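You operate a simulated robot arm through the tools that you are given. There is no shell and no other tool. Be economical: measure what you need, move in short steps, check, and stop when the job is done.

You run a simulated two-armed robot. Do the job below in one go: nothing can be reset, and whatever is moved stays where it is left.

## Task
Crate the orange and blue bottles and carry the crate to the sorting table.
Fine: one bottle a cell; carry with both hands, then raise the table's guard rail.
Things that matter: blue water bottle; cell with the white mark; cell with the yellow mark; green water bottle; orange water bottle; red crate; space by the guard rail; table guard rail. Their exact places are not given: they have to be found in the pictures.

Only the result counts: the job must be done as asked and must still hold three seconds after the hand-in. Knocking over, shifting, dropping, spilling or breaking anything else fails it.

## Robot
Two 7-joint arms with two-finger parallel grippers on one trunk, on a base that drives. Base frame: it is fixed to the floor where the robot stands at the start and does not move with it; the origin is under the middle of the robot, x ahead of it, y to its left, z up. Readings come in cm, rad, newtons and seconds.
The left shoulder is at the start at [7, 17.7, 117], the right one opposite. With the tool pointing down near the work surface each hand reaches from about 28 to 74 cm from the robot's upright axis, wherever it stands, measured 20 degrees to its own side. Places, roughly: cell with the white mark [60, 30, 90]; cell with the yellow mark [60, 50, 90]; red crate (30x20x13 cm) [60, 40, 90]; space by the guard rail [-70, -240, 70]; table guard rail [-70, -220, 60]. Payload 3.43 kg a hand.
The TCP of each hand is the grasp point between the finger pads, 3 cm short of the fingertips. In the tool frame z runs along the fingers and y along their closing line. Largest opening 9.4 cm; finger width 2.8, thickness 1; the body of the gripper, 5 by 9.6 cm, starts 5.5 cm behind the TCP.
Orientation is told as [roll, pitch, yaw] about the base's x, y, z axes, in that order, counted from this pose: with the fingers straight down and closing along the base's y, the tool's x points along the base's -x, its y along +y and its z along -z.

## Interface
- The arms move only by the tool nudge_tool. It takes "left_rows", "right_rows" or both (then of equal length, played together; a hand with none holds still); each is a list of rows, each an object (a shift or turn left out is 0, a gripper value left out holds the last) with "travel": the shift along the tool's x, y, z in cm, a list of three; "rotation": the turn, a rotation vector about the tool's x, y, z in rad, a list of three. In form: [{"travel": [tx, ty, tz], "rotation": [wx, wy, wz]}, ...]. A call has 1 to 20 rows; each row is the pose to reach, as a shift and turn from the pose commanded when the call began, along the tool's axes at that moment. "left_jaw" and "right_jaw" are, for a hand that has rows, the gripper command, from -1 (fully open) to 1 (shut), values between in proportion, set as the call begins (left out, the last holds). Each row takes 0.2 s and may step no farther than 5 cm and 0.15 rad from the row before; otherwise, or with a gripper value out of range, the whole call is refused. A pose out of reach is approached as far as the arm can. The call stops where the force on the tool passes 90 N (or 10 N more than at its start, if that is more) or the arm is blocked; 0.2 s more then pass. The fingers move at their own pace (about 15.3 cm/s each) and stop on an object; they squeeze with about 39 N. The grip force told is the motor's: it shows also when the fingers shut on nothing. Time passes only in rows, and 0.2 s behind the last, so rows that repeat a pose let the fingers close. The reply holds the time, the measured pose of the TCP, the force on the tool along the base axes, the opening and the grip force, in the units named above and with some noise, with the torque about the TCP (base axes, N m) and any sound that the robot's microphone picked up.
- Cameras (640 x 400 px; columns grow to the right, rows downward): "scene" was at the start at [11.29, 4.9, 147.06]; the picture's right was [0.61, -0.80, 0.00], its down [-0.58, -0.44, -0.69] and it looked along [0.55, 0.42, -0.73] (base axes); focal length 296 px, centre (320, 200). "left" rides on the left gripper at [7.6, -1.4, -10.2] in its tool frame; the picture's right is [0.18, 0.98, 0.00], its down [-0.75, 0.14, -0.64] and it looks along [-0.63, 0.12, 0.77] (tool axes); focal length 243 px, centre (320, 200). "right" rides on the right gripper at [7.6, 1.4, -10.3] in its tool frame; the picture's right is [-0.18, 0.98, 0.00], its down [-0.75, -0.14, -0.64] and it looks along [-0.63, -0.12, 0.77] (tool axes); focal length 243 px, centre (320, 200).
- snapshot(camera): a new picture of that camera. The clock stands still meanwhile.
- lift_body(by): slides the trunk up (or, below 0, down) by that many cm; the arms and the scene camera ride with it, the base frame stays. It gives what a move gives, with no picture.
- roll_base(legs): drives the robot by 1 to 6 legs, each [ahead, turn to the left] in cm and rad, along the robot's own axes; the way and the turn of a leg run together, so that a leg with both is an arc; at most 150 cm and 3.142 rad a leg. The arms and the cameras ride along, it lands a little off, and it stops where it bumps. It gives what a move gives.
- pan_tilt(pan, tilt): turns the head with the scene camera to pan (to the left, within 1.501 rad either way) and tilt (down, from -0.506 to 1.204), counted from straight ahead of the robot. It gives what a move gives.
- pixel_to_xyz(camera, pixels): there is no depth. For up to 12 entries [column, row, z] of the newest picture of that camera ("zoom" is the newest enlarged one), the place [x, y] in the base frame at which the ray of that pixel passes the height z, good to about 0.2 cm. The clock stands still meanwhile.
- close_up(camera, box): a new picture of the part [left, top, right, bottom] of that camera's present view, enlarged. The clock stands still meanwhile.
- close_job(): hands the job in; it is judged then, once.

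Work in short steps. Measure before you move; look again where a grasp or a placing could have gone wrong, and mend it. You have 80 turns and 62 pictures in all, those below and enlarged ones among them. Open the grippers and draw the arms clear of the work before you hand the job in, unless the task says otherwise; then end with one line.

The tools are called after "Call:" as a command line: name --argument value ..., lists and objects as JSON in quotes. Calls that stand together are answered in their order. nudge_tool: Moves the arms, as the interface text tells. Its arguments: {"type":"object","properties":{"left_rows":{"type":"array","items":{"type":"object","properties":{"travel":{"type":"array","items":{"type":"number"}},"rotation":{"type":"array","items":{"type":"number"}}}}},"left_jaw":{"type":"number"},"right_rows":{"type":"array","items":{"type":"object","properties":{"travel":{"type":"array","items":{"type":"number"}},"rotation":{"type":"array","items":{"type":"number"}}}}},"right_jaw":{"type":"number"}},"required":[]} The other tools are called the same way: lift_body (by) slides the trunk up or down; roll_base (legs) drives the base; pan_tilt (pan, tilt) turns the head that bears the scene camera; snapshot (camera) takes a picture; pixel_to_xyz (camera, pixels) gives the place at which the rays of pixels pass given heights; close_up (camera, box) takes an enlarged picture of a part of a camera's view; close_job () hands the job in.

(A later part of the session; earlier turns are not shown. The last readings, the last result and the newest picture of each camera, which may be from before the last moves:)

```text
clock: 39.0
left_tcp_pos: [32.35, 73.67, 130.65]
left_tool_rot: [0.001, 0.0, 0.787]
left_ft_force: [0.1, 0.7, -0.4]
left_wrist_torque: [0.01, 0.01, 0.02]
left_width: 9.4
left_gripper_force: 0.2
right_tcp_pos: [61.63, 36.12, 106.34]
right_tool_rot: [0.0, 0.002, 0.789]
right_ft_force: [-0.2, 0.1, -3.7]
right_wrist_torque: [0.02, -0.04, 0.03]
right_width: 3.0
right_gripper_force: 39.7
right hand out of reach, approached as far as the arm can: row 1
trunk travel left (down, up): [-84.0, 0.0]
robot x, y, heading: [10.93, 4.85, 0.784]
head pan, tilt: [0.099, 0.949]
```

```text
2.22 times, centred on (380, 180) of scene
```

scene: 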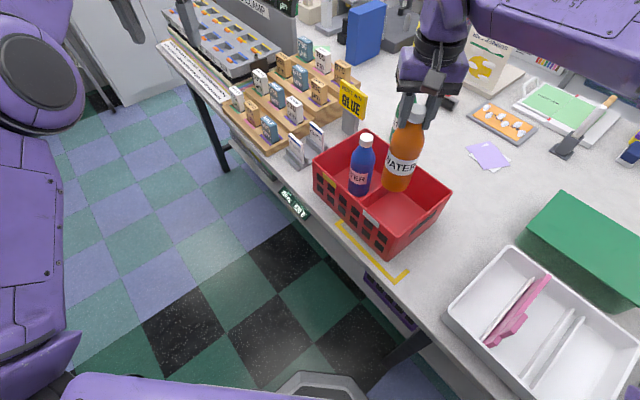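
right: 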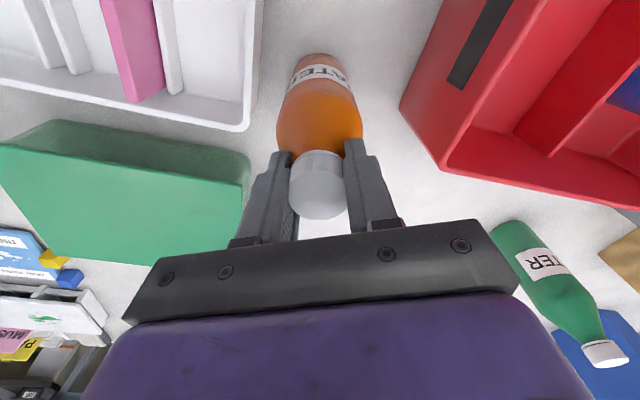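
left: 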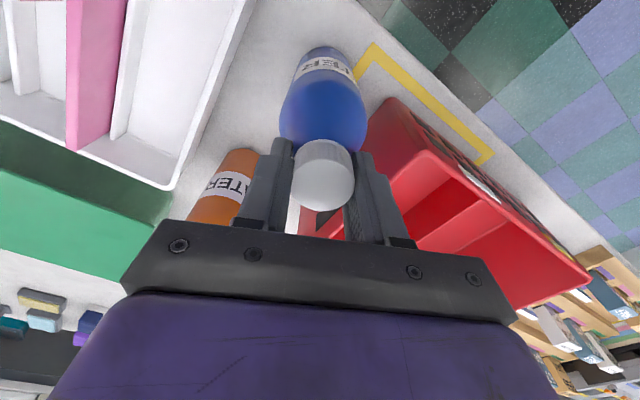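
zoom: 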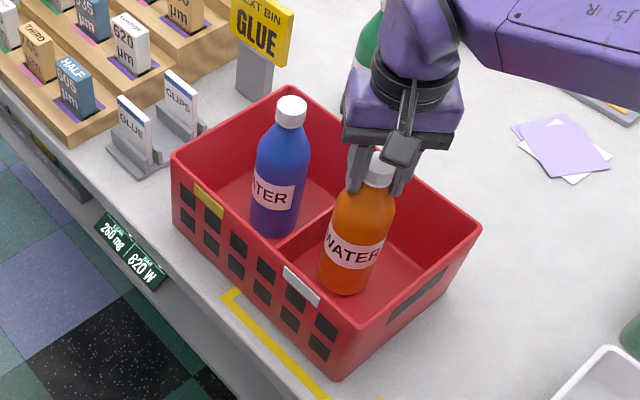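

Good position in the white cell. Lower by small steps until it touches.

Call:
nudge_tool --right_rows '[{"travel": [0, 0, 0.3]}, {"travel": [0, 0, 0.6]}, {"travel": [0, 0, 0.6]}]'

```text
clock: 39.8
left_tcp_pos: [32.18, 73.48, 130.61]
left_tool_rot: [0.001, 0.0, 0.788]
left_ft_force: [-0.4, -0.6, 0.1]
left_wrist_torque: [0.02, 0.01, -0.02]
left_width: 9.4
left_gripper_force: 0.1
right_tcp_pos: [61.49, 36.1, 105.67]
right_tool_rot: [0.0, 0.004, 0.788]
right_ft_force: [-0.4, -0.1, -4.3]
right_wrist_torque: [0.04, 0.02, -0.02]
right_width: 3.01
right_gripper_force: 39.1
trunk travel left (down, up): [-84.0, 0.0]
robot x, y, heading: [11.23, 4.7, 0.791]
head pan, tilt: [0.099, 0.949]
```

Not yet touching; lower 0.4 more.

Call:
nudge_tool --right_rows '[{"travel": [0, 0, 0.2]}, {"travel": [0, 0, 0.4]}, {"travel": [0, 0, 0.4]}]'

```text
clock: 40.6
left_tcp_pos: [31.96, 73.46, 130.86]
left_tool_rot: [0.0, -0.002, 0.788]
left_ft_force: [-0.1, 0.0, -0.1]
left_wrist_torque: [0.0, 0.0, 0.0]
left_width: 9.41
left_gripper_force: 0.0
right_tcp_pos: [61.41, 36.07, 105.78]
right_tool_rot: [0.002, -0.008, 0.789]
right_ft_force: [7.8, 1.7, 28.6]
right_wrist_torque: [-0.17, -0.48, -0.02]
right_width: 3.02
right_gripper_force: 38.9
trunk travel left (down, up): [-84.0, 0.0]
robot x, y, heading: [10.88, 4.64, 0.788]
head pan, tilt: [0.099, 0.949]
```

It stands (28 N). Ease up, open and rise.

Call:
nudge_tool --right_rows '[{"travel": [0, 0, -0.4]}, {"travel": [0, 0, -0.4]}]'

Call:
nudge_tool --right_rows '[{"travel": [0, 0, 0]}, {"travel": [0, 0, 0]}, {"travel": [0, 0, -2]}, {"travel": [0, 0, -6]}, {"travel": [0, 0, -9]}, {"travel": [0, 0, -9]}]' --right_jaw -1

Call:
snapshot --camera "scene"

```text
clock: 41.2
left_tcp_pos: [31.96, 73.48, 130.74]
left_tool_rot: [0.0, -0.001, 0.787]
left_ft_force: [0.2, -0.2, 0.3]
left_wrist_torque: [0.02, 0.01, -0.03]
left_width: 9.37
left_gripper_force: 0.1
right_tcp_pos: [61.3, 36.02, 105.65]
right_tool_rot: [-0.002, -0.001, 0.788]
right_ft_force: [3.8, 3.0, 12.8]
right_wrist_torque: [0.55, -0.71, -0.03]
right_width: 3.01
right_gripper_force: 39.2
trunk travel left (down, up): [-84.0, 0.0]
robot x, y, heading: [11.03, 5.02, 0.787]
head pan, tilt: [0.099, 0.949]
```

```text
clock: 42.6
left_tcp_pos: [32.2, 73.55, 130.63]
left_tool_rot: [0.001, -0.001, 0.787]
left_ft_force: [0.8, 0.2, -0.1]
left_wrist_torque: [0.0, 0.01, -0.01]
left_width: 9.4
left_gripper_force: 0.1
right_tcp_pos: [61.34, 36.22, 114.59]
right_tool_rot: [0.001, 0.003, 0.788]
right_ft_force: [0.0, -0.4, -0.7]
right_wrist_torque: [-0.03, -0.05, 0.02]
right_width: 9.38
right_gripper_force: 0.1
trunk travel left (down, up): [-84.0, 0.0]
robot x, y, heading: [11.29, 4.58, 0.786]
head pan, tilt: [0.099, 0.949]
```

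```text
34 pictures are left
```

scene: 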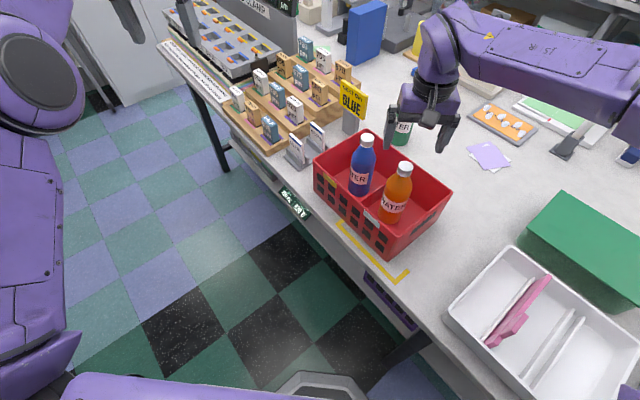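

Both bottles stand one per cell. Now retract both hands toward the body, then drive the robot to face the crate squarely.

Call:
nudge_tool --left_rows '[{"travel": [4.5, 0, 0]}, {"travel": [9, 0, 0]}, {"travel": [13.5, 0, 0]}, {"travel": [18, 0, 0]}, {"travel": [22, 0, 0]}, {"travel": [26, 0, 0]}]' --right_rows '[{"travel": [3, 0, -1]}, {"travel": [6.5, 0, -1]}, {"travel": [10, 0, -1]}, {"travel": [14, 0, -1]}, {"travel": [18, 0, -1]}, {"travel": [22, 0, -1]}]'

Call:
roll_base --legs '[[0, 0.78], [30, 0], [0, -1.56]]'

Call:
pan_tilt --pan 0.0 --tilt 0.95

Call:
snapshot --camera "scene"

```text
clock: 44.0
left_tcp_pos: [13.57, 58.78, 130.15]
left_tool_rot: [-0.021, -0.005, 0.787]
left_ft_force: [-0.5, -0.4, -0.6]
left_wrist_torque: [-0.03, -0.05, -0.01]
left_width: 9.4
left_gripper_force: 0.1
left hand out of reach, approached as far as the arm can: row 6
right_tcp_pos: [45.43, 20.62, 115.49]
right_tool_rot: [-0.003, -0.001, 0.789]
right_ft_force: [-0.4, -0.4, -0.1]
right_wrist_torque: [-0.06, -0.04, -0.01]
right_width: 9.39
right_gripper_force: 0.1
trunk travel left (down, up): [-84.0, 0.0]
robot x, y, heading: [10.98, 4.87, 0.787]
head pan, tilt: [0.099, 0.949]
```

```text
clock: 51.8
left_tcp_pos: [51.3, 71.46, 130.07]
left_tool_rot: [-0.016, 0.002, 0.015]
left_ft_force: [-0.2, 0.1, -0.8]
left_wrist_torque: [0.02, 0.0, 0.01]
left_width: 9.39
left_gripper_force: 0.1
right_tcp_pos: [47.3, 21.81, 115.45]
right_tool_rot: [-0.001, 0.002, 0.014]
right_ft_force: [-0.6, 0.8, 0.5]
right_wrist_torque: [0.01, 0.02, 0.01]
right_width: 9.39
right_gripper_force: 0.0
trunk travel left (down, up): [-84.0, 0.0]
robot x, y, heading: [11.11, 34.8, 0.016]
head pan, tilt: [0.099, 0.949]
```

```text
clock: 52.5
left_tcp_pos: [51.17, 71.51, 130.24]
left_tool_rot: [-0.018, 0.002, 0.017]
left_ft_force: [0.4, 0.4, 0.9]
left_wrist_torque: [0.01, -0.01, 0.02]
left_width: 9.4
left_gripper_force: 0.0
right_tcp_pos: [47.29, 21.88, 115.48]
right_tool_rot: [0.004, -0.001, 0.012]
right_ft_force: [0.5, 0.1, 0.3]
right_wrist_torque: [0.0, -0.02, 0.01]
right_width: 9.41
right_gripper_force: 0.2
trunk travel left (down, up): [-84.0, 0.0]
robot x, y, heading: [11.63, 34.95, 0.01]
head pan, tilt: [0.0, 0.949]
```

```text
33 pictures are left
```

scene: 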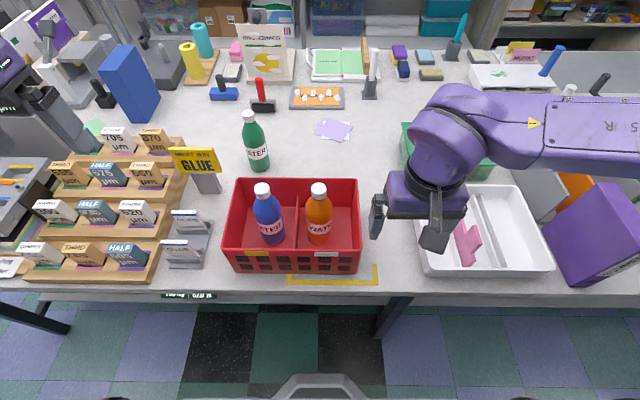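

Square to the crate now. Measure the rim ends and the GLUE/CLIPS holder beside the left end.

Call:
close_up --camera "scene" --box '[150, 150, 390, 300]'

Call:
pixel_to_xyz --camera "scene" --pixels '[[239, 181, 98], [357, 180, 98], [361, 250, 98], [222, 249, 98], [210, 260, 88], [210, 215, 92], [263, 188, 105], [319, 188, 105], [231, 215, 98], [359, 215, 98]]'

```text
2.67 times, centred on (270, 225) of scene
```

zoom: 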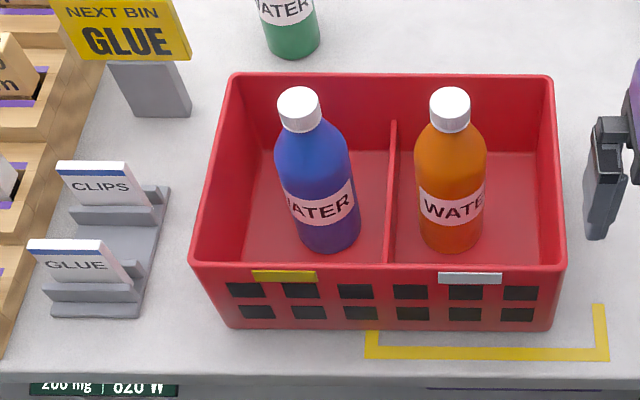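

```text
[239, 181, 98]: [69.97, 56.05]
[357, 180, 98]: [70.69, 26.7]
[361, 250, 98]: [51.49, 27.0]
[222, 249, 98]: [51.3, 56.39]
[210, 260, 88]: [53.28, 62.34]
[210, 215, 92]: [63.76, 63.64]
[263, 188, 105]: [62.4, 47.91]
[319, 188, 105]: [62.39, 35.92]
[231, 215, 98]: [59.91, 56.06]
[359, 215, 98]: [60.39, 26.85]
```

End walls are centred at y≈55.85 and 27.35, crate centre x≈61.0. Bring both hands above them with jaws opened to ~4.4 cm (command ≈0.06).

Call:
nudge_tool --left_rows '[{"travel": [-2.4, -4, 2]}, {"travel": [-4.8, -8, 4]}, {"travel": [-7.2, -12, 7]}, {"travel": [-9.8, -15.8, 10]}, {"travel": [-9.8, -15.8, 10]}]' --right_rows '[{"travel": [-4, 1.5, -1]}, {"travel": [-8, 3, -2]}, {"travel": [-11, 4, -2]}, {"travel": [-14, 5.3, -2]}, {"travel": [-14, 5.3, -2]}]' --left_jaw 0.06 --right_jaw 0.06

Call:
lift_body --by -12

Call:
snapshot --camera "scene"

```text
refused: row 1 steps farther than a row can; nothing moved
```

```text
clock: 54.0
left_tcp_pos: [51.31, 71.41, 118.12]
left_tool_rot: [-0.018, 0.003, 0.015]
left_ft_force: [0.1, -0.4, 0.6]
left_wrist_torque: [0.0, -0.02, 0.01]
left_width: 9.38
left_gripper_force: 0.1
right_tcp_pos: [47.4, 21.7, 103.36]
right_tool_rot: [0.0, 0.002, 0.013]
right_ft_force: [0.4, -0.4, -0.5]
right_wrist_torque: [0.05, 0.0, 0.02]
right_width: 9.4
right_gripper_force: 0.0
trunk travel left (down, up): [-72.0, 12.0]
robot x, y, heading: [11.78, 34.82, 0.014]
head pan, tilt: [0.0, 0.949]
```

```text
31 pictures are left
```

scene: 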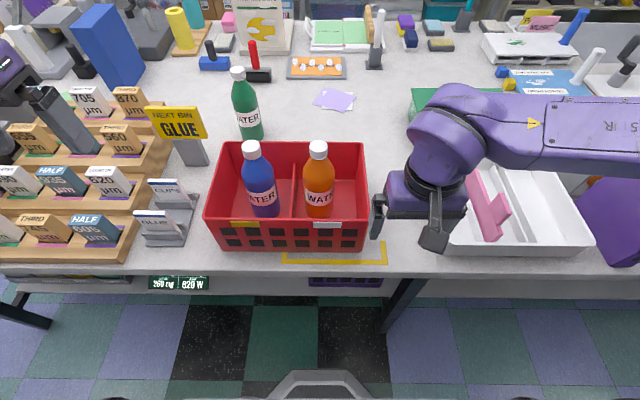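

The move was refused (step too long) but the trunk came down safely. Redo the hand move with shorter steps, right hand rising first.

Call:
nudge_tool --left_rows '[{"travel": [0, 0, 1]}, {"travel": [0, 0, 2]}, {"travel": [-2.4, -3.5, 3]}, {"travel": [-4.8, -7, 4]}, {"travel": [-7.2, -10.5, 5]}, {"travel": [-9, -13.5, 6]}, {"travel": [-9.8, -15.6, 6]}, {"travel": [-9.8, -15.6, 6]}]' --right_rows '[{"travel": [0, 0, -4]}, {"travel": [0, 0, -8.5]}, {"travel": [-3, 1, -9]}, {"travel": [-6, 2, -9]}, {"travel": [-9, 3.2, -9]}, {"travel": [-12, 4.5, -9]}, {"travel": [-13.9, 5.4, -9]}, {"travel": [-13.9, 5.4, -9]}]' --left_jaw 0.06 --right_jaw 0.06

Call:
snapshot --camera "left"

Call:
snapshot --camera "right"

```text
clock: 55.8
left_tcp_pos: [61.27, 55.79, 112.25]
left_tool_rot: [-0.016, 0.002, 0.013]
left_ft_force: [0.6, -0.5, 0.2]
left_wrist_torque: [0.02, 0.03, 0.0]
left_width: 4.4
left_gripper_force: 0.1
right_tcp_pos: [61.06, 27.38, 112.4]
right_tool_rot: [0.001, 0.0, 0.011]
right_ft_force: [0.7, -0.2, -0.2]
right_wrist_torque: [0.03, 0.03, -0.01]
right_width: 4.4
right_gripper_force: 0.1
trunk travel left (down, up): [-72.0, 12.0]
robot x, y, heading: [11.2, 34.89, 0.015]
head pan, tilt: [0.0, 0.949]
```

```text
30 pictures are left
```

left: 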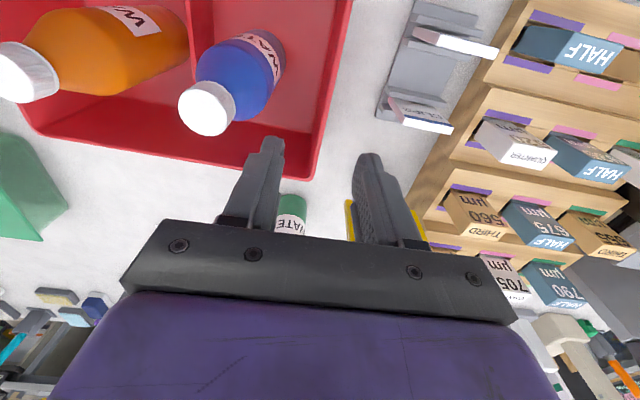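

```text
29 pictures are left
```

right: 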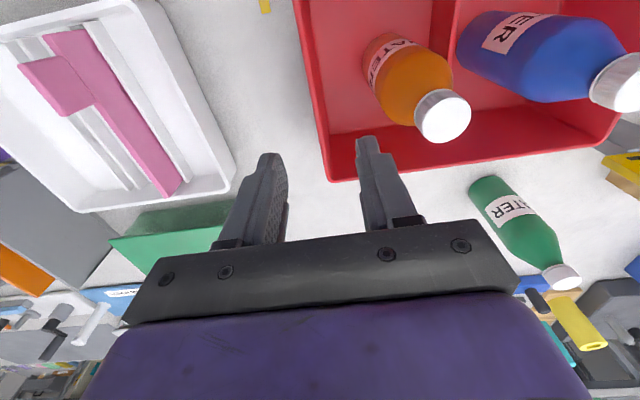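

I check the rim positions from the hand cameras: left outer rim at (335,90), inner (322,90); right outer (313,90), inner (327,90).

Call:
pixel_to_xyz --camera "left" --pixels '[[336, 90, 97.8], [324, 90, 97.8], [345, 40, 97.8], [318, 176, 97.8], [216, 128, 105]]'

Call:
pixel_to_xyz --camera "right" --pixels '[[313, 90, 97.8], [325, 90, 97.8], [303, 40, 97.8], [332, 180, 97.8], [446, 130, 105]]'

```text
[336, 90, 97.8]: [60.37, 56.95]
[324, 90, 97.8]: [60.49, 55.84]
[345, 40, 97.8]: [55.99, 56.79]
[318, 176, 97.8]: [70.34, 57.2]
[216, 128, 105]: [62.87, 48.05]
```

```text
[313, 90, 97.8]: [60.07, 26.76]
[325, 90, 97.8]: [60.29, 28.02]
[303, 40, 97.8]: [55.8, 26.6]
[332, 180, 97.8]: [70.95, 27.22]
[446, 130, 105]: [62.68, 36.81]
```

Wall centres ≈56.15 (left) and 27.35 (right), well inside the 4.4 cm openings. Descend 14 with the left shifted +0.35.

Call:
nudge_tool --left_rows '[{"travel": [0, 0.35, 3]}, {"travel": [0, 0.35, 6]}, {"travel": [0, 0.35, 9]}, {"travel": [0, 0.35, 12]}, {"travel": [0, 0.35, 14]}, {"travel": [0, 0.35, 14]}]' --right_rows '[{"travel": [0, 0, 3]}, {"travel": [0, 0, 6]}, {"travel": [0, 0, 9]}, {"travel": [0, 0, 12]}, {"travel": [0, 0, 14]}, {"travel": [0, 0, 14]}]'

Call:
close_up --camera "scene" --box '[130, 100, 430, 280]'

```text
clock: 57.2
left_tcp_pos: [61.18, 55.8, 98.38]
left_tool_rot: [-0.015, 0.001, 0.015]
left_ft_force: [-1.0, -0.4, 0.6]
left_wrist_torque: [-0.02, 0.01, 0.01]
left_width: 4.41
left_gripper_force: 0.0
right_tcp_pos: [61.07, 27.6, 98.23]
right_tool_rot: [0.0, 0.0, 0.01]
right_ft_force: [-0.3, 0.3, 0.0]
right_wrist_torque: [0.0, -0.03, -0.04]
right_width: 4.44
right_gripper_force: 0.0
trunk travel left (down, up): [-72.0, 12.0]
robot x, y, heading: [11.23, 35.34, 0.014]
head pan, tilt: [0.0, 0.949]
```

```text
2.13 times, centred on (280, 190) of scene
```

zoom: 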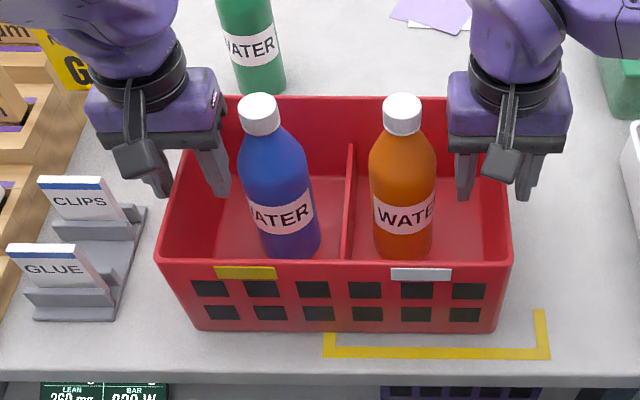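

Both hands straddle the end walls cleanly. Descend 2.4 more and close both.

Call:
nudge_tool --left_rows '[{"travel": [0, 0.2, 1.2]}, {"travel": [0, 0.2, 2.4]}, {"travel": [0, 0.2, 2.4]}]' --right_rows '[{"travel": [0, -0.2, 1.2]}, {"travel": [0, -0.2, 2.4]}, {"travel": [0, -0.2, 2.4]}]'

Call:
nudge_tool --left_rows '[{"travel": [0, 0, 0]}, {"travel": [0, 0, 0]}, {"travel": [0, 0, 0]}, {"travel": [0, 0, 0]}]' --right_rows '[{"travel": [0, 0, 0]}, {"travel": [0, 0, 0]}, {"travel": [0, 0, 0]}, {"travel": [0, 0, 0]}]' --left_jaw 1 --right_jaw 1

```text
clock: 58.0
left_tcp_pos: [61.11, 56.04, 95.96]
left_tool_rot: [-0.018, 0.002, 0.014]
left_ft_force: [-0.4, -0.3, -0.4]
left_wrist_torque: [-0.01, 0.01, 0.0]
left_width: 4.42
left_gripper_force: 0.1
right_tcp_pos: [61.06, 27.06, 95.93]
right_tool_rot: [0.0, 0.0, 0.012]
right_ft_force: [-0.1, -0.3, -0.3]
right_wrist_torque: [0.02, 0.01, 0.01]
right_width: 4.42
right_gripper_force: 0.0
trunk travel left (down, up): [-72.0, 12.0]
robot x, y, heading: [11.49, 34.92, 0.017]
head pan, tilt: [0.0, 0.949]
```

```text
clock: 59.0
left_tcp_pos: [61.1, 56.31, 96.07]
left_tool_rot: [-0.01, 0.003, 0.015]
left_ft_force: [-4.1, 45.1, 0.1]
left_wrist_torque: [0.17, -0.69, -0.63]
left_width: 1.05
left_gripper_force: 38.6
right_tcp_pos: [61.15, 26.96, 95.8]
right_tool_rot: [0.002, 0.003, 0.008]
right_ft_force: [2.6, -49.2, 7.4]
right_wrist_torque: [0.76, 1.05, -0.3]
right_width: 1.02
right_gripper_force: 38.7
trunk travel left (down, up): [-72.0, 12.0]
robot x, y, heading: [11.86, 35.4, 0.015]
head pan, tilt: [0.0, 0.949]
```

Gripped (1.05 cm walls), but hands are pulled outward with ~45 N; relieve by moving left +0.3, right -0.3.

Call:
nudge_tool --left_rows '[{"travel": [0, 0.15, 0]}, {"travel": [0, 0.3, 0]}, {"travel": [0, 0.3, 0]}]' --right_rows '[{"travel": [0, -0.15, 0]}, {"travel": [0, -0.3, 0]}, {"travel": [0, -0.3, 0]}]'

```text
clock: 59.8
left_tcp_pos: [61.08, 56.34, 96.15]
left_tool_rot: [-0.016, 0.0, 0.014]
left_ft_force: [-4.5, 6.6, 8.9]
left_wrist_torque: [1.16, 0.99, -0.53]
left_width: 1.06
left_gripper_force: 38.8
right_tcp_pos: [61.23, 26.96, 96.12]
right_tool_rot: [0.005, 0.001, 0.015]
right_ft_force: [4.3, -4.3, 0.4]
right_wrist_torque: [-0.43, -0.39, -0.66]
right_width: 1.07
right_gripper_force: 39.2
trunk travel left (down, up): [-72.0, 12.0]
robot x, y, heading: [11.39, 35.21, 0.015]
head pan, tilt: [0.0, 0.949]
```

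Forces are relieved. Lift the crate 3 cm with the trunk and check.

Call:
lift_body --by 3

Call:
snapshot --camera "scene"

```text
clock: 60.5
left_tcp_pos: [61.17, 56.29, 98.84]
left_tool_rot: [-0.018, 0.002, 0.014]
left_ft_force: [-3.0, -13.9, -9.1]
left_wrist_torque: [1.47, -0.55, -0.47]
left_width: 1.06
left_gripper_force: 38.7
right_tcp_pos: [61.25, 26.93, 98.91]
right_tool_rot: [0.001, 0.004, 0.013]
right_ft_force: [2.1, 14.4, -5.5]
right_wrist_torque: [-1.05, 0.59, -0.42]
right_width: 1.03
right_gripper_force: 39.1
trunk travel left (down, up): [-75.0, 9.0]
robot x, y, heading: [11.41, 34.94, 0.015]
head pan, tilt: [0.0, 0.949]
```

```text
27 pictures are left
```

scene: 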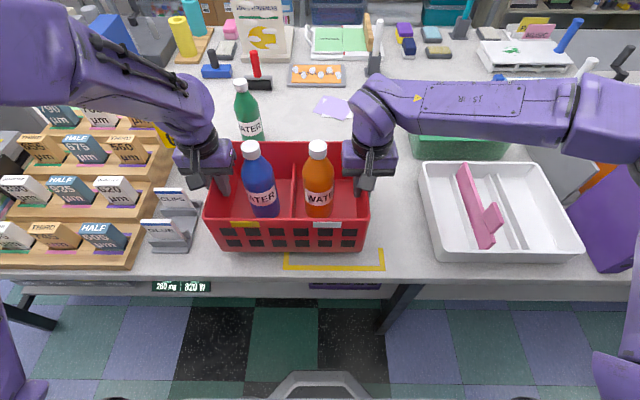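

Crate lifted level (≈15 N shared). Raise 8 more, then look both sides for the way out.

Call:
lift_body --by 8

Call:
pan_tilt --pan -1.5 --tilt 0.5

Call:
snapshot --camera "scene"

Call:
pixel_to_xyz --camera "scene" --pixels '[[555, 280, 90], [620, 330, 90], [540, 300, 80], [640, 290, 90], [350, 160, 70], [510, 165, 70], [500, 330, 0]]'

Call:
pan_tilt --pan 1.5 --tilt 0.5

Call:
snapshot --camera "scene"

```text
clock: 61.7
left_tcp_pos: [61.34, 56.49, 106.89]
left_tool_rot: [-0.017, 0.003, 0.012]
left_ft_force: [-1.8, -32.9, -8.7]
left_wrist_torque: [1.73, -0.02, -0.33]
left_width: 1.06
left_gripper_force: 39.1
right_tcp_pos: [61.38, 27.02, 106.87]
right_tool_rot: [0.002, 0.003, 0.015]
right_ft_force: [1.8, 33.2, -5.4]
right_wrist_torque: [-1.27, 0.05, -0.31]
right_width: 1.02
right_gripper_force: 38.8
trunk travel left (down, up): [-83.0, 1.0]
robot x, y, heading: [11.44, 35.18, 0.019]
head pan, tilt: [0.0, 0.949]
```

```text
clock: 63.3
left_tcp_pos: [61.13, 56.33, 106.81]
left_tool_rot: [-0.017, 0.003, 0.011]
left_ft_force: [-2.4, -36.0, -9.9]
left_wrist_torque: [1.74, 0.1, -0.22]
left_width: 1.05
left_gripper_force: 39.2
right_tcp_pos: [61.31, 26.84, 106.8]
right_tool_rot: [0.003, 0.001, 0.012]
right_ft_force: [1.7, 36.2, -5.0]
right_wrist_torque: [-1.06, -0.1, -0.35]
right_width: 1.06
right_gripper_force: 38.9
trunk travel left (down, up): [-83.0, 1.0]
robot x, y, heading: [11.55, 35.14, 0.009]
head pan, tilt: [-1.499, 0.499]
```

```text
26 pictures are left
```

scene: 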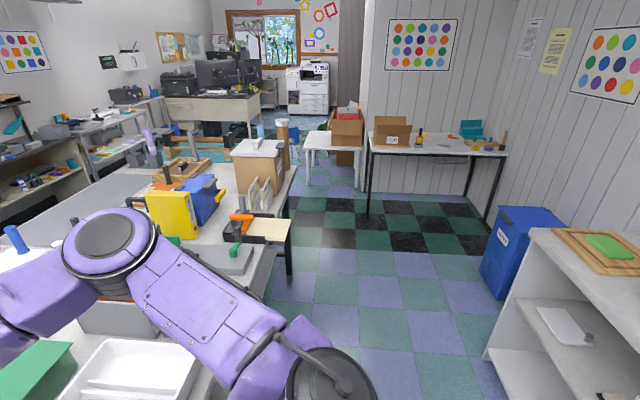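

```text
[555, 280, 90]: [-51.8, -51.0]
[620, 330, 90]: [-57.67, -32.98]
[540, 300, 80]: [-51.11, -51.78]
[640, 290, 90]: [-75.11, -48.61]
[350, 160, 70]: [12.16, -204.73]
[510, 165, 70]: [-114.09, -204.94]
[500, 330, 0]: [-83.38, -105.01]
```

```text
clock: 65.9
left_tcp_pos: [61.14, 56.26, 106.82]
left_tool_rot: [-0.017, 0.005, 0.01]
left_ft_force: [-1.7, -36.0, -9.7]
left_wrist_torque: [1.77, -0.05, -0.26]
left_width: 1.09
left_gripper_force: 38.7
right_tcp_pos: [61.25, 26.9, 106.88]
right_tool_rot: [0.001, 0.003, 0.012]
right_ft_force: [2.3, 36.9, -4.4]
right_wrist_torque: [-1.12, 0.02, -0.36]
right_width: 1.05
right_gripper_force: 39.1
trunk travel left (down, up): [-83.0, 1.0]
robot x, y, heading: [11.56, 35.09, 0.01]
head pan, tilt: [1.499, 0.499]
```

```text
25 pictures are left
```

scene: 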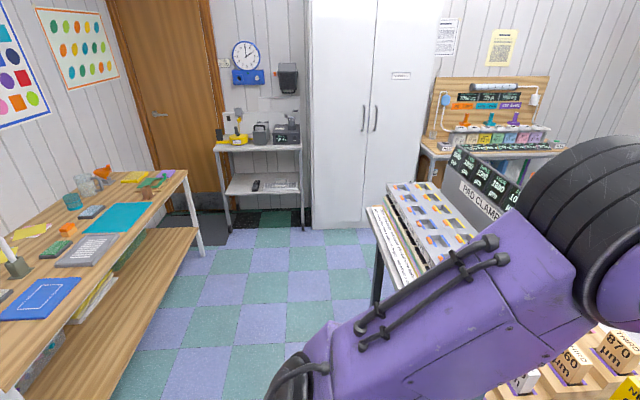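

Side view: a wooden table stands behind-left. I measure its edge (188,172), (120,280), (30,385), and relax the ~36 N outward pull.

Call:
pixel_to_xyz --camera "scene" --pixels '[[188, 172, 80], [120, 260, 80], [60, 335, 80], [200, 255, 0], [20, 385, 80]]'

Call:
nudge_tool --left_rows '[{"travel": [0, -0.12, 0]}, {"travel": [0, -0.25, 0]}, {"travel": [0, -0.25, 0]}]' --right_rows '[{"travel": [0, 0.12, 0]}, {"travel": [0, 0.25, 0]}, {"travel": [0, 0.25, 0]}]'

```text
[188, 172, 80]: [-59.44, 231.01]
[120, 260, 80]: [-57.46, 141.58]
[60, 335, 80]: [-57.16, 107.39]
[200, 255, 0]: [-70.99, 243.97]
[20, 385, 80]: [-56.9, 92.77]
```

```text
clock: 66.7
left_tcp_pos: [61.19, 56.33, 107.01]
left_tool_rot: [-0.012, 0.006, 0.014]
left_ft_force: [-0.5, 4.8, -12.9]
left_wrist_torque: [1.23, -0.07, -0.29]
left_width: 1.07
left_gripper_force: 39.4
right_tcp_pos: [61.4, 26.95, 106.91]
right_tool_rot: [-0.003, 0.004, 0.008]
right_ft_force: [0.7, -6.2, -2.2]
right_wrist_torque: [0.36, 0.11, 0.09]
right_width: 1.01
right_gripper_force: 39.4
trunk travel left (down, up): [-83.0, 1.0]
robot x, y, heading: [11.43, 35.12, 0.009]
head pan, tilt: [1.499, 0.499]
```

Forces relaxed. Furniture behind is at x≈-57, so I back the robot up 24 cm and then draw the crate 8 cm closer.

Call:
roll_base --legs '[[-24, 0]]'

Call:
nudge_tool --left_rows '[{"travel": [1.2, 0, 0]}, {"travel": [2.8, 0, 0]}, {"travel": [4.4, 0, 0]}, {"travel": [6, 0, 0]}, {"travel": [7.2, 0, 0]}, {"travel": [8, 0, 0]}, {"travel": [8, 0, 0]}]' --right_rows '[{"travel": [1.2, 0, 0]}, {"travel": [2.8, 0, 0]}, {"travel": [4.4, 0, 0]}, {"travel": [6, 0, 0]}, {"travel": [7.2, 0, 0]}, {"travel": [8, 0, 0]}, {"travel": [8, 0, 0]}]'

Call:
pan_tilt --pan 0 --tilt 0.95

Call:
snapshot --camera "scene"

```text
clock: 68.5
left_tcp_pos: [37.8, 56.28, 106.86]
left_tool_rot: [-0.01, 0.004, 0.019]
left_ft_force: [-1.9, 39.0, -11.2]
left_wrist_torque: [0.52, 0.28, -0.49]
left_width: 1.03
left_gripper_force: 38.9
right_tcp_pos: [38.04, 26.93, 106.8]
right_tool_rot: [-0.001, 0.005, 0.014]
right_ft_force: [3.1, -37.6, -3.3]
right_wrist_torque: [0.61, -0.25, -0.22]
right_width: 1.04
right_gripper_force: 38.9
trunk travel left (down, up): [-83.0, 1.0]
robot x, y, heading: [-12.52, 34.5, 0.015]
head pan, tilt: [1.499, 0.499]
```

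```text
clock: 70.1
left_tcp_pos: [29.37, 56.1, 106.95]
left_tool_rot: [-0.012, 0.004, 0.019]
left_ft_force: [0.0, -19.5, -12.5]
left_wrist_torque: [1.57, -0.17, -0.18]
left_width: 1.07
left_gripper_force: 38.8
right_tcp_pos: [29.82, 26.87, 106.91]
right_tool_rot: [0.003, 0.002, 0.015]
right_ft_force: [0.4, 19.3, -2.7]
right_wrist_torque: [-0.1, 0.15, 0.01]
right_width: 1.04
right_gripper_force: 38.5
trunk travel left (down, up): [-83.0, 1.0]
robot x, y, heading: [-12.24, 34.66, 0.012]
head pan, tilt: [1.499, 0.499]
```

```text
clock: 71.7
left_tcp_pos: [29.48, 56.14, 106.94]
left_tool_rot: [-0.012, 0.004, 0.018]
left_ft_force: [0.3, -34.7, -12.8]
left_wrist_torque: [1.72, 0.24, -0.1]
left_width: 1.08
left_gripper_force: 38.8
right_tcp_pos: [29.87, 26.75, 106.99]
right_tool_rot: [0.0, 0.002, 0.014]
right_ft_force: [-0.5, 33.7, -2.2]
right_wrist_torque: [-0.16, -0.27, 0.03]
right_width: 1.03
right_gripper_force: 38.9
trunk travel left (down, up): [-83.0, 1.0]
robot x, y, heading: [-12.19, 35.04, 0.013]
head pan, tilt: [0.0, 0.949]
```

```text
24 pictures are left
```

scene: 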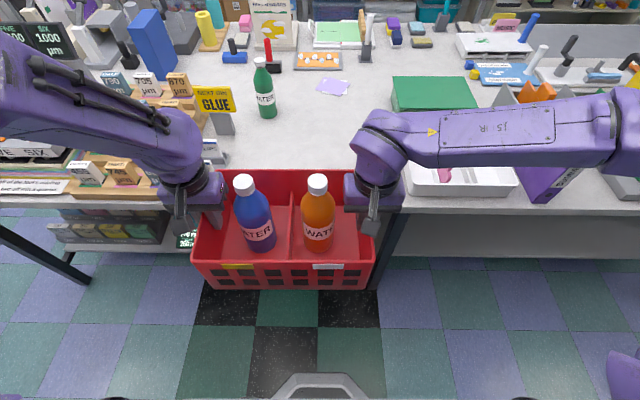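

Crate (x 19-39) is clear of the table edge. Turn right 1.57 in place to face along the aisle, then look.

Call:
roll_base --legs '[[0, -0.8], [0, -0.785]]'

Call:
pan_tilt --pan -0.1 --tilt 0.45

Call:
snapshot --camera "scene"

```text
clock: 76.3
left_tcp_pos: [7.68, -7.63, 107.01]
left_tool_rot: [-0.014, 0.003, -1.588]
left_ft_force: [-35.4, 1.0, -12.5]
left_wrist_torque: [0.0, -1.7, -0.1]
left_width: 1.04
left_gripper_force: 39.1
right_tcp_pos: [-21.73, -7.03, 106.86]
right_tool_rot: [0.001, 0.003, -1.59]
right_ft_force: [34.7, -1.8, -1.5]
right_wrist_torque: [-0.02, 0.18, 0.07]
right_width: 1.0
right_gripper_force: 39.4
trunk travel left (down, up): [-83.0, 1.0]
robot x, y, heading: [-12.15, 35.0, -1.59]
head pan, tilt: [0.0, 0.949]
```

```text
clock: 77.2
left_tcp_pos: [7.62, -7.61, 106.91]
left_tool_rot: [-0.012, 0.004, -1.587]
left_ft_force: [-3.7, 0.0, -11.8]
left_wrist_torque: [-0.23, -1.32, -0.05]
left_width: 1.06
left_gripper_force: 39.1
right_tcp_pos: [-21.8, -7.07, 106.81]
right_tool_rot: [0.001, 0.001, -1.59]
right_ft_force: [2.1, 0.5, -2.0]
right_wrist_torque: [0.2, -0.14, 0.04]
right_width: 1.05
right_gripper_force: 39.0
trunk travel left (down, up): [-83.0, 1.0]
robot x, y, heading: [-12.02, 34.83, -1.591]
head pan, tilt: [-0.099, 0.45]
```

```text
23 pictures are left
```

scene: 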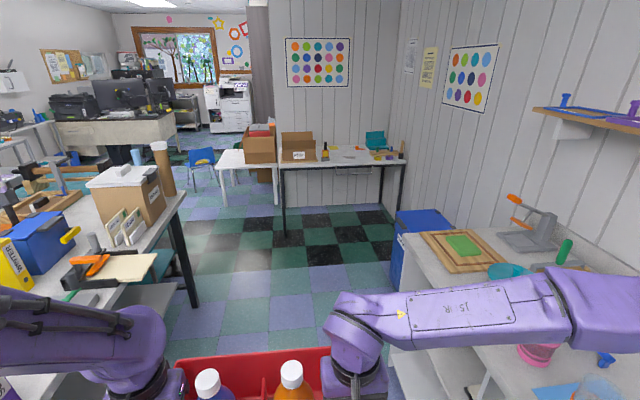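

The right elbow passes near items on the cabinet; measure elbow and item locations, plus the far table's front edge and bin.

Call:
pixel_to_xyz --camera "scene" --pixels '[[580, 340, 120], [580, 300, 130], [640, 300, 125], [515, 252, 90], [515, 200, 110], [555, 215, 105], [402, 235, 88], [440, 215, 62], [278, 168, 70], [405, 163, 70], [285, 235, 0], [388, 290, 0]]'

Call:
close_up --camera "scene" --box '[260, 110, 420, 240]'

```text
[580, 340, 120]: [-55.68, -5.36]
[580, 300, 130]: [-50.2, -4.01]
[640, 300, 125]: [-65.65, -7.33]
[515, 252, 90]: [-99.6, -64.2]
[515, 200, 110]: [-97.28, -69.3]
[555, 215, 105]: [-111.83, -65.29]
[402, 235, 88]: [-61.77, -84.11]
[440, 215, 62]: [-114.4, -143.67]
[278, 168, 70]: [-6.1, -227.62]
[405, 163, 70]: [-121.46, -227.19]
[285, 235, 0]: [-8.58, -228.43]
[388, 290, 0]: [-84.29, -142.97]
```

```text
3.08 times, centred on (340, 175) of scene
```

zoom: 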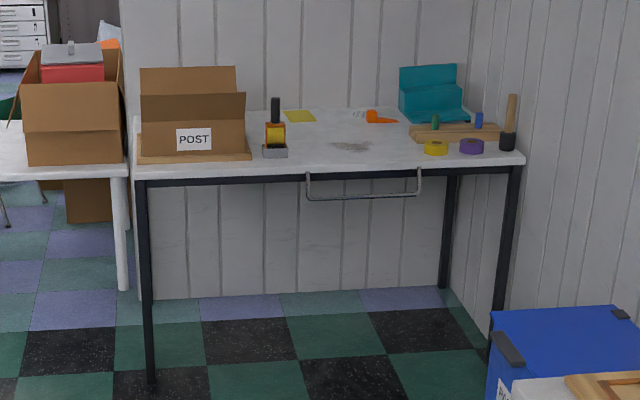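

The rail hangs as a U-bar at x≈-58…-92 on the far table edge (y≈-228, z≈70). The aisle ahead at x=-12 is clear, bin at x<-83. Drive ahead 150 and look again.

Call:
roll_base --legs '[[75, 0], [75, 0]]'

Call:
pan_tilt --pan -0.3 --tilt 0.6

Call:
snapshot --camera "scene"

```text
clock: 84.9
left_tcp_pos: [5.36, -157.46, 107.1]
left_tool_rot: [-0.012, 0.005, -1.584]
left_ft_force: [-9.1, 0.8, -12.0]
left_wrist_torque: [-0.05, -1.37, -0.07]
left_width: 1.07
left_gripper_force: 38.8
right_tcp_pos: [-23.96, -156.84, 106.95]
right_tool_rot: [-0.001, 0.001, -1.587]
right_ft_force: [8.9, 0.3, -1.4]
right_wrist_torque: [0.01, -0.06, 0.03]
right_width: 1.03
right_gripper_force: 38.7
trunk travel left (down, up): [-83.0, 1.0]
robot x, y, heading: [-14.86, -114.93, -1.584]
head pan, tilt: [-0.099, 0.45]
```

```text
clock: 85.7
left_tcp_pos: [5.3, -157.42, 106.91]
left_tool_rot: [-0.013, 0.007, -1.587]
left_ft_force: [-1.8, -0.9, -11.7]
left_wrist_torque: [-0.38, -1.24, -0.05]
left_width: 1.04
left_gripper_force: 39.1
right_tcp_pos: [-24.0, -156.91, 106.9]
right_tool_rot: [0.0, 0.004, -1.586]
right_ft_force: [1.8, 0.2, -2.9]
right_wrist_torque: [0.29, -0.12, 0.08]
right_width: 1.01
right_gripper_force: 39.0
trunk travel left (down, up): [-83.0, 1.0]
robot x, y, heading: [-14.61, -115.33, -1.59]
head pan, tilt: [-0.3, 0.6]
```

```text
21 pictures are left
```

scene: 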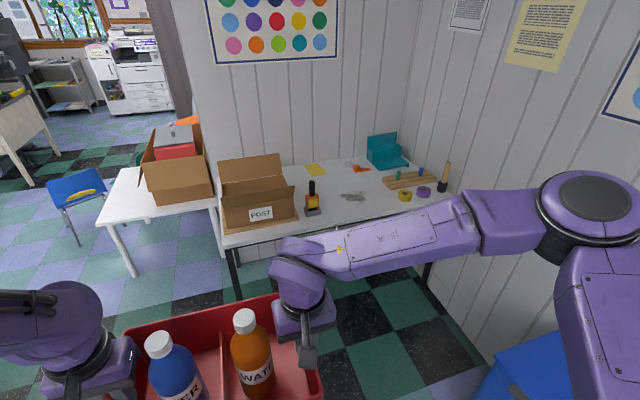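

I measure the wall line, the table corners, bin and items.

Call:
pixel_to_xyz --camera "scene" --pixels '[[430, 283, 0], [488, 360, 0], [222, 244, 70], [460, 200, 70], [233, 300, 0], [492, 365, 60], [575, 333, 60], [298, 218, 70], [320, 213, 70], [405, 200, 70], [350, 196, 70], [440, 190, 70]]'

Call:
pixel_to_xyz --camera "scene" --pixels '[[600, 190, 125], [600, 190, 140], [530, 330, 60], [345, 172, 70], [385, 190, 70]]'

```text
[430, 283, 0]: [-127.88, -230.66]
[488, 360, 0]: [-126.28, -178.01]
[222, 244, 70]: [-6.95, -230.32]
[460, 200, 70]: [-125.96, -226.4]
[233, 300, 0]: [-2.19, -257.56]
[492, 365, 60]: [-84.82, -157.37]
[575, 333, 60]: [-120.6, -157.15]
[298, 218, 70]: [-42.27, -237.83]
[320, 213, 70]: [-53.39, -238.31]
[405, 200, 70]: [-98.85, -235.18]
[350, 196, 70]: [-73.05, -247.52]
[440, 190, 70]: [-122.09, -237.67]
```

```text
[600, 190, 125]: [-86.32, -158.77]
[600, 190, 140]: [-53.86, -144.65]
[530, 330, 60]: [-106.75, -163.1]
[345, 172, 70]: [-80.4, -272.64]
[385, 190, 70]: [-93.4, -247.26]
```

Wall at x≈-127, bin corner (-84,-157), black bottle at x≈-47. I plan to stand at about (-55,-187) with the crate held right of centre, so I shift the crate 24 cm right and 6 ahead here in the open.

Call:
nudge_tool --left_rows '[{"travel": [-0.5, -1.5, 0]}, {"travel": [-1, -3.8, 0]}, {"travel": [-1.6, -6.3, 0]}, {"travel": [-2.2, -8.8, 0]}, {"travel": [-2.8, -11.3, 0]}, {"travel": [-3.4, -13.8, 0]}, {"travel": [-4, -16.3, 0]}, {"travel": [-4.6, -18.8, 0]}, {"travel": [-5.2, -21, 0]}, {"travel": [-5.7, -23, 0]}, {"travel": [-6, -24, 0]}, {"travel": [-6, -24, 0]}]' --right_rows '[{"travel": [-0.5, -1.5, 0]}, {"travel": [-1, -3.8, 0]}, {"travel": [-1.6, -6.3, 0]}, {"travel": [-2.2, -8.8, 0]}, {"travel": [-2.8, -11.3, 0]}, {"travel": [-3.4, -13.8, 0]}, {"travel": [-4, -16.3, 0]}, {"travel": [-4.6, -18.8, 0]}, {"travel": [-5.2, -21, 0]}, {"travel": [-5.7, -23, 0]}, {"travel": [-6, -24, 0]}, {"travel": [-6, -24, 0]}]'

Call:
snapshot --camera "scene"

```text
clock: 88.2
left_tcp_pos: [-18.61, -164.21, 109.58]
left_tool_rot: [-0.105, 0.003, -1.542]
left_ft_force: [-53.3, 10.0, -24.1]
left_wrist_torque: [-0.59, -2.18, -0.98]
left_width: 2.03
left_gripper_force: 38.8
right_tcp_pos: [-47.91, -162.54, 106.79]
right_tool_rot: [0.006, 0.004, -1.584]
right_ft_force: [52.9, -9.3, 10.3]
right_wrist_torque: [0.56, -1.32, -0.93]
right_width: 1.38
right_gripper_force: 39.4
trunk travel left (down, up): [-83.0, 1.0]
robot x, y, heading: [-14.91, -115.14, -1.583]
head pan, tilt: [-0.3, 0.6]
```

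```text
20 pictures are left
```

scene: 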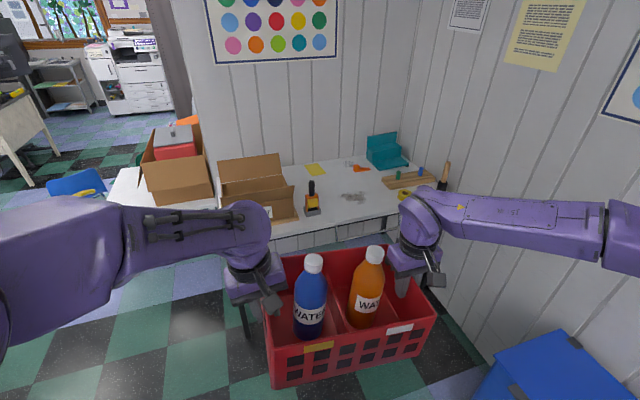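

The left wrist hits a limit here (tilted 0.1, 2.6 cm high). I undo 12 cm of the sideways shift at once.

Call:
nudge_tool --left_rows '[{"travel": [0, 1.5, 0]}, {"travel": [0, 3.5, 0]}, {"travel": [0, 6, 0]}, {"travel": [0, 8.5, 0]}, {"travel": [0, 11, 0]}, {"travel": [0, 12, 0]}, {"travel": [0, 12, 0]}]' --right_rows '[{"travel": [0, 1.5, 0]}, {"travel": [0, 3.5, 0]}, {"travel": [0, 6, 0]}, {"travel": [0, 8.5, 0]}, {"travel": [0, 11, 0]}, {"travel": [0, 12, 0]}, {"travel": [0, 12, 0]}]'

Call:
snapshot --camera "scene"

```text
clock: 89.8
left_tcp_pos: [-6.88, -163.23, 107.08]
left_tool_rot: [-0.011, 0.003, -1.584]
left_ft_force: [-16.1, -1.7, -4.2]
left_wrist_torque: [-0.55, -0.38, 0.31]
left_width: 1.02
left_gripper_force: 39.3
right_tcp_pos: [-36.23, -162.76, 106.8]
right_tool_rot: [0.0, 0.003, -1.589]
right_ft_force: [16.2, 1.7, -10.6]
right_wrist_torque: [0.55, 1.29, 0.26]
right_width: 1.06
right_gripper_force: 39.1
trunk travel left (down, up): [-83.0, 1.0]
robot x, y, heading: [-14.97, -114.89, -1.59]
head pan, tilt: [-0.3, 0.6]
```

```text
19 pictures are left
```

scene: 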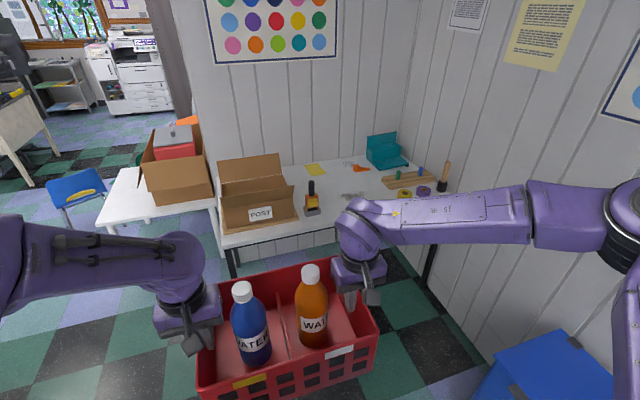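

Recovered: level, gripped at 1.0 cm walls, crate now 6.7 cm right of centre. I check the right elbow's position for wall clearance.

Call:
pixel_to_xyz --camera "scene" --pixels '[[625, 225, 120], [625, 225, 125], [625, 225, 130], [625, 225, 135], [625, 225, 140], [350, 225, 132], [350, 225, 125], [370, 290, 112], [638, 330, 120], [638, 330, 130]]'

```text
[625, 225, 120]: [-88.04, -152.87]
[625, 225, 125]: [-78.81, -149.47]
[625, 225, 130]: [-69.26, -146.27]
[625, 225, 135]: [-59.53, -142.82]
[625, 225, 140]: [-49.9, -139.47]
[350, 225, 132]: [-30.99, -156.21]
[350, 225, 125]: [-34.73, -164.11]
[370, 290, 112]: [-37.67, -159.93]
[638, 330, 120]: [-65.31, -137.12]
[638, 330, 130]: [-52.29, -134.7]
```

The elbow would come near the wall; extending the arms brings it in. Here in the open I extend the crate 9 cm ahead, then 5 right, watching the left wrist.

Call:
nudge_tool --left_rows '[{"travel": [-1, 0, 0]}, {"travel": [-2.5, 0, 0]}, {"travel": [-4.5, 0, 0]}, {"travel": [-6.5, 0, 0]}, {"travel": [-8, 0, 0]}, {"travel": [-9, 0, 0]}, {"travel": [-9, -1, 0]}, {"travel": [-9, -2.5, 0]}, {"travel": [-9, -4, 0]}, {"travel": [-9, -5, 0]}, {"travel": [-9, -5, 0]}]' --right_rows '[{"travel": [-1, 0, 0]}, {"travel": [-2.5, 0, 0]}, {"travel": [-4.5, 0, 0]}, {"travel": [-6.5, 0, 0]}, {"travel": [-8, 0, 0]}, {"travel": [-9, 0, 0]}, {"travel": [-9, -1, 0]}, {"travel": [-9, -2.5, 0]}, {"travel": [-9, -4, 0]}, {"travel": [-9, -5, 0]}, {"travel": [-9, -5, 0]}]'

Call:
snapshot --camera "scene"

```text
clock: 92.2
left_tcp_pos: [-11.94, -172.32, 107.17]
left_tool_rot: [-0.011, 0.005, -1.585]
left_ft_force: [-24.7, -1.7, -10.4]
left_wrist_torque: [0.36, -1.36, 0.16]
left_width: 1.06
left_gripper_force: 39.4
right_tcp_pos: [-41.34, -171.8, 106.65]
right_tool_rot: [0.003, 0.003, -1.585]
right_ft_force: [23.4, 0.4, -5.0]
right_wrist_torque: [-0.44, 0.59, 0.23]
right_width: 1.02
right_gripper_force: 39.1
trunk travel left (down, up): [-83.0, 1.0]
robot x, y, heading: [-14.38, -114.76, -1.594]
head pan, tilt: [-0.3, 0.6]
```

```text
18 pictures are left
```

scene: 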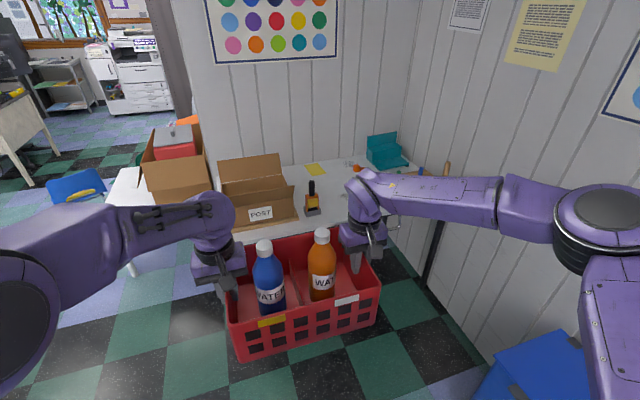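

Crate level at 57 ahead, 11 right of centre. I take a diagonal: turn right 0.63, ahead 46, then look at the bin clearance.

Call:
roll_base --legs '[[0, -0.63], [46, 0]]'

Call:
pan_tilt --pan -0.7 --tilt 0.9

Call:
snapshot --camera "scene"

```text
clock: 96.7
left_tcp_pos: [-74.11, -197.81, 107.36]
left_tool_rot: [-0.011, 0.003, -2.229]
left_ft_force: [-25.0, 17.3, -9.6]
left_wrist_torque: [-0.75, -1.12, 0.24]
left_width: 1.05
left_gripper_force: 39.3
right_tcp_pos: [-97.39, -179.76, 106.67]
right_tool_rot: [0.002, 0.0, -2.227]
right_ft_force: [24.5, -16.8, -4.3]
right_wrist_torque: [0.28, 0.58, 0.32]
right_width: 1.04
right_gripper_force: 39.2
trunk travel left (down, up): [-83.0, 1.0]
robot x, y, heading: [-42.51, -150.36, -2.225]
head pan, tilt: [-0.3, 0.6]
```

```text
clock: 97.6
left_tcp_pos: [-74.25, -198.0, 107.14]
left_tool_rot: [-0.012, 0.004, -2.228]
left_ft_force: [-3.2, -0.7, -9.6]
left_wrist_torque: [-0.64, -0.82, 0.28]
left_width: 1.02
left_gripper_force: 38.7
right_tcp_pos: [-97.49, -179.94, 106.58]
right_tool_rot: [0.003, 0.004, -2.228]
right_ft_force: [2.9, 0.5, -3.9]
right_wrist_torque: [0.17, 0.25, 0.34]
right_width: 1.03
right_gripper_force: 39.5
trunk travel left (down, up): [-83.0, 1.0]
robot x, y, heading: [-42.08, -150.45, -2.229]
head pan, tilt: [-0.7, 0.901]
```

```text
17 pictures are left
```

scene: 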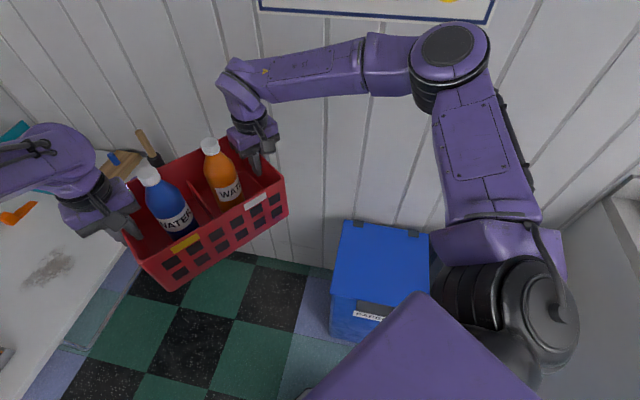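

Measure the bin precisely and the wall clearance of the crate corner.

Call:
pixel_to_xyz --camera "scene" --pixels '[[333, 297, 60], [345, 222, 60], [428, 232, 60], [331, 335, 0], [400, 345, 30], [445, 60, 135], [445, 60, 142], [300, 255, 0], [305, 395, 10], [305, 395, 25]]'

```text
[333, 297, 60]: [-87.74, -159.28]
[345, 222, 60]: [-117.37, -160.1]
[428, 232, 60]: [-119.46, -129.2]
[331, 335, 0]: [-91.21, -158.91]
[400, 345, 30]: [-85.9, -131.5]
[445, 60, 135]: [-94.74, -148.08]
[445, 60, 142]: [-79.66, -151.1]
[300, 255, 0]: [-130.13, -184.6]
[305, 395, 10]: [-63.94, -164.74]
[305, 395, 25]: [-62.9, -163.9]
```

Bin corner is at (-88,-159.5): clear. Now arc ahead 45 while turning left 0.556.

Call:
roll_base --legs '[[45, 0.556]]'

Call:
pan_tilt --pan -0.1 --tilt 1.0

Call:
snapshot --camera "scene"

```text
clock: 100.3
left_tcp_pos: [-60.53, -249.08, 107.33]
left_tool_rot: [-0.013, 0.003, -1.669]
left_ft_force: [-4.3, -1.0, -10.2]
left_wrist_torque: [-0.03, -1.15, 0.17]
left_width: 1.06
left_gripper_force: 39.1
right_tcp_pos: [-89.81, -246.08, 106.61]
right_tool_rot: [0.004, 0.002, -1.668]
right_ft_force: [6.0, 1.5, -4.2]
right_wrist_torque: [-0.05, 0.33, 0.29]
right_width: 1.04
right_gripper_force: 39.3
trunk travel left (down, up): [-83.0, 1.0]
robot x, y, heading: [-58.77, -191.59, -1.67]
head pan, tilt: [-0.7, 0.901]
```

```text
clock: 101.3
left_tcp_pos: [-60.69, -249.06, 107.25]
left_tool_rot: [-0.013, 0.007, -1.667]
left_ft_force: [-2.2, -2.8, -10.1]
left_wrist_torque: [-0.11, -1.03, 0.24]
left_width: 1.07
left_gripper_force: 39.1
right_tcp_pos: [-89.92, -246.16, 106.61]
right_tool_rot: [0.001, 0.003, -1.671]
right_ft_force: [1.5, 1.9, -4.0]
right_wrist_torque: [0.01, 0.31, 0.37]
right_width: 1.04
right_gripper_force: 38.8
trunk travel left (down, up): [-83.0, 1.0]
robot x, y, heading: [-58.56, -192.03, -1.674]
head pan, tilt: [-0.099, 1.0]
```

```text
16 pictures are left
```

scene: 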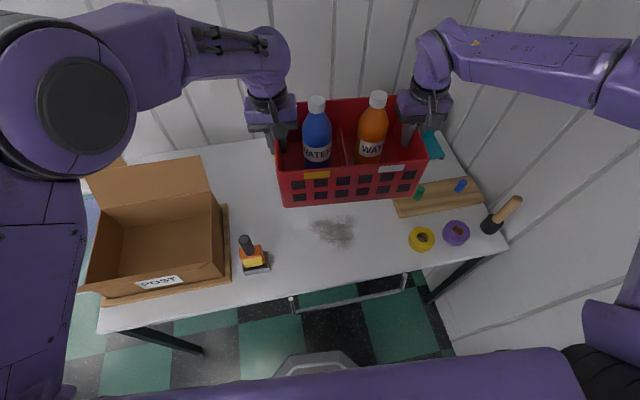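

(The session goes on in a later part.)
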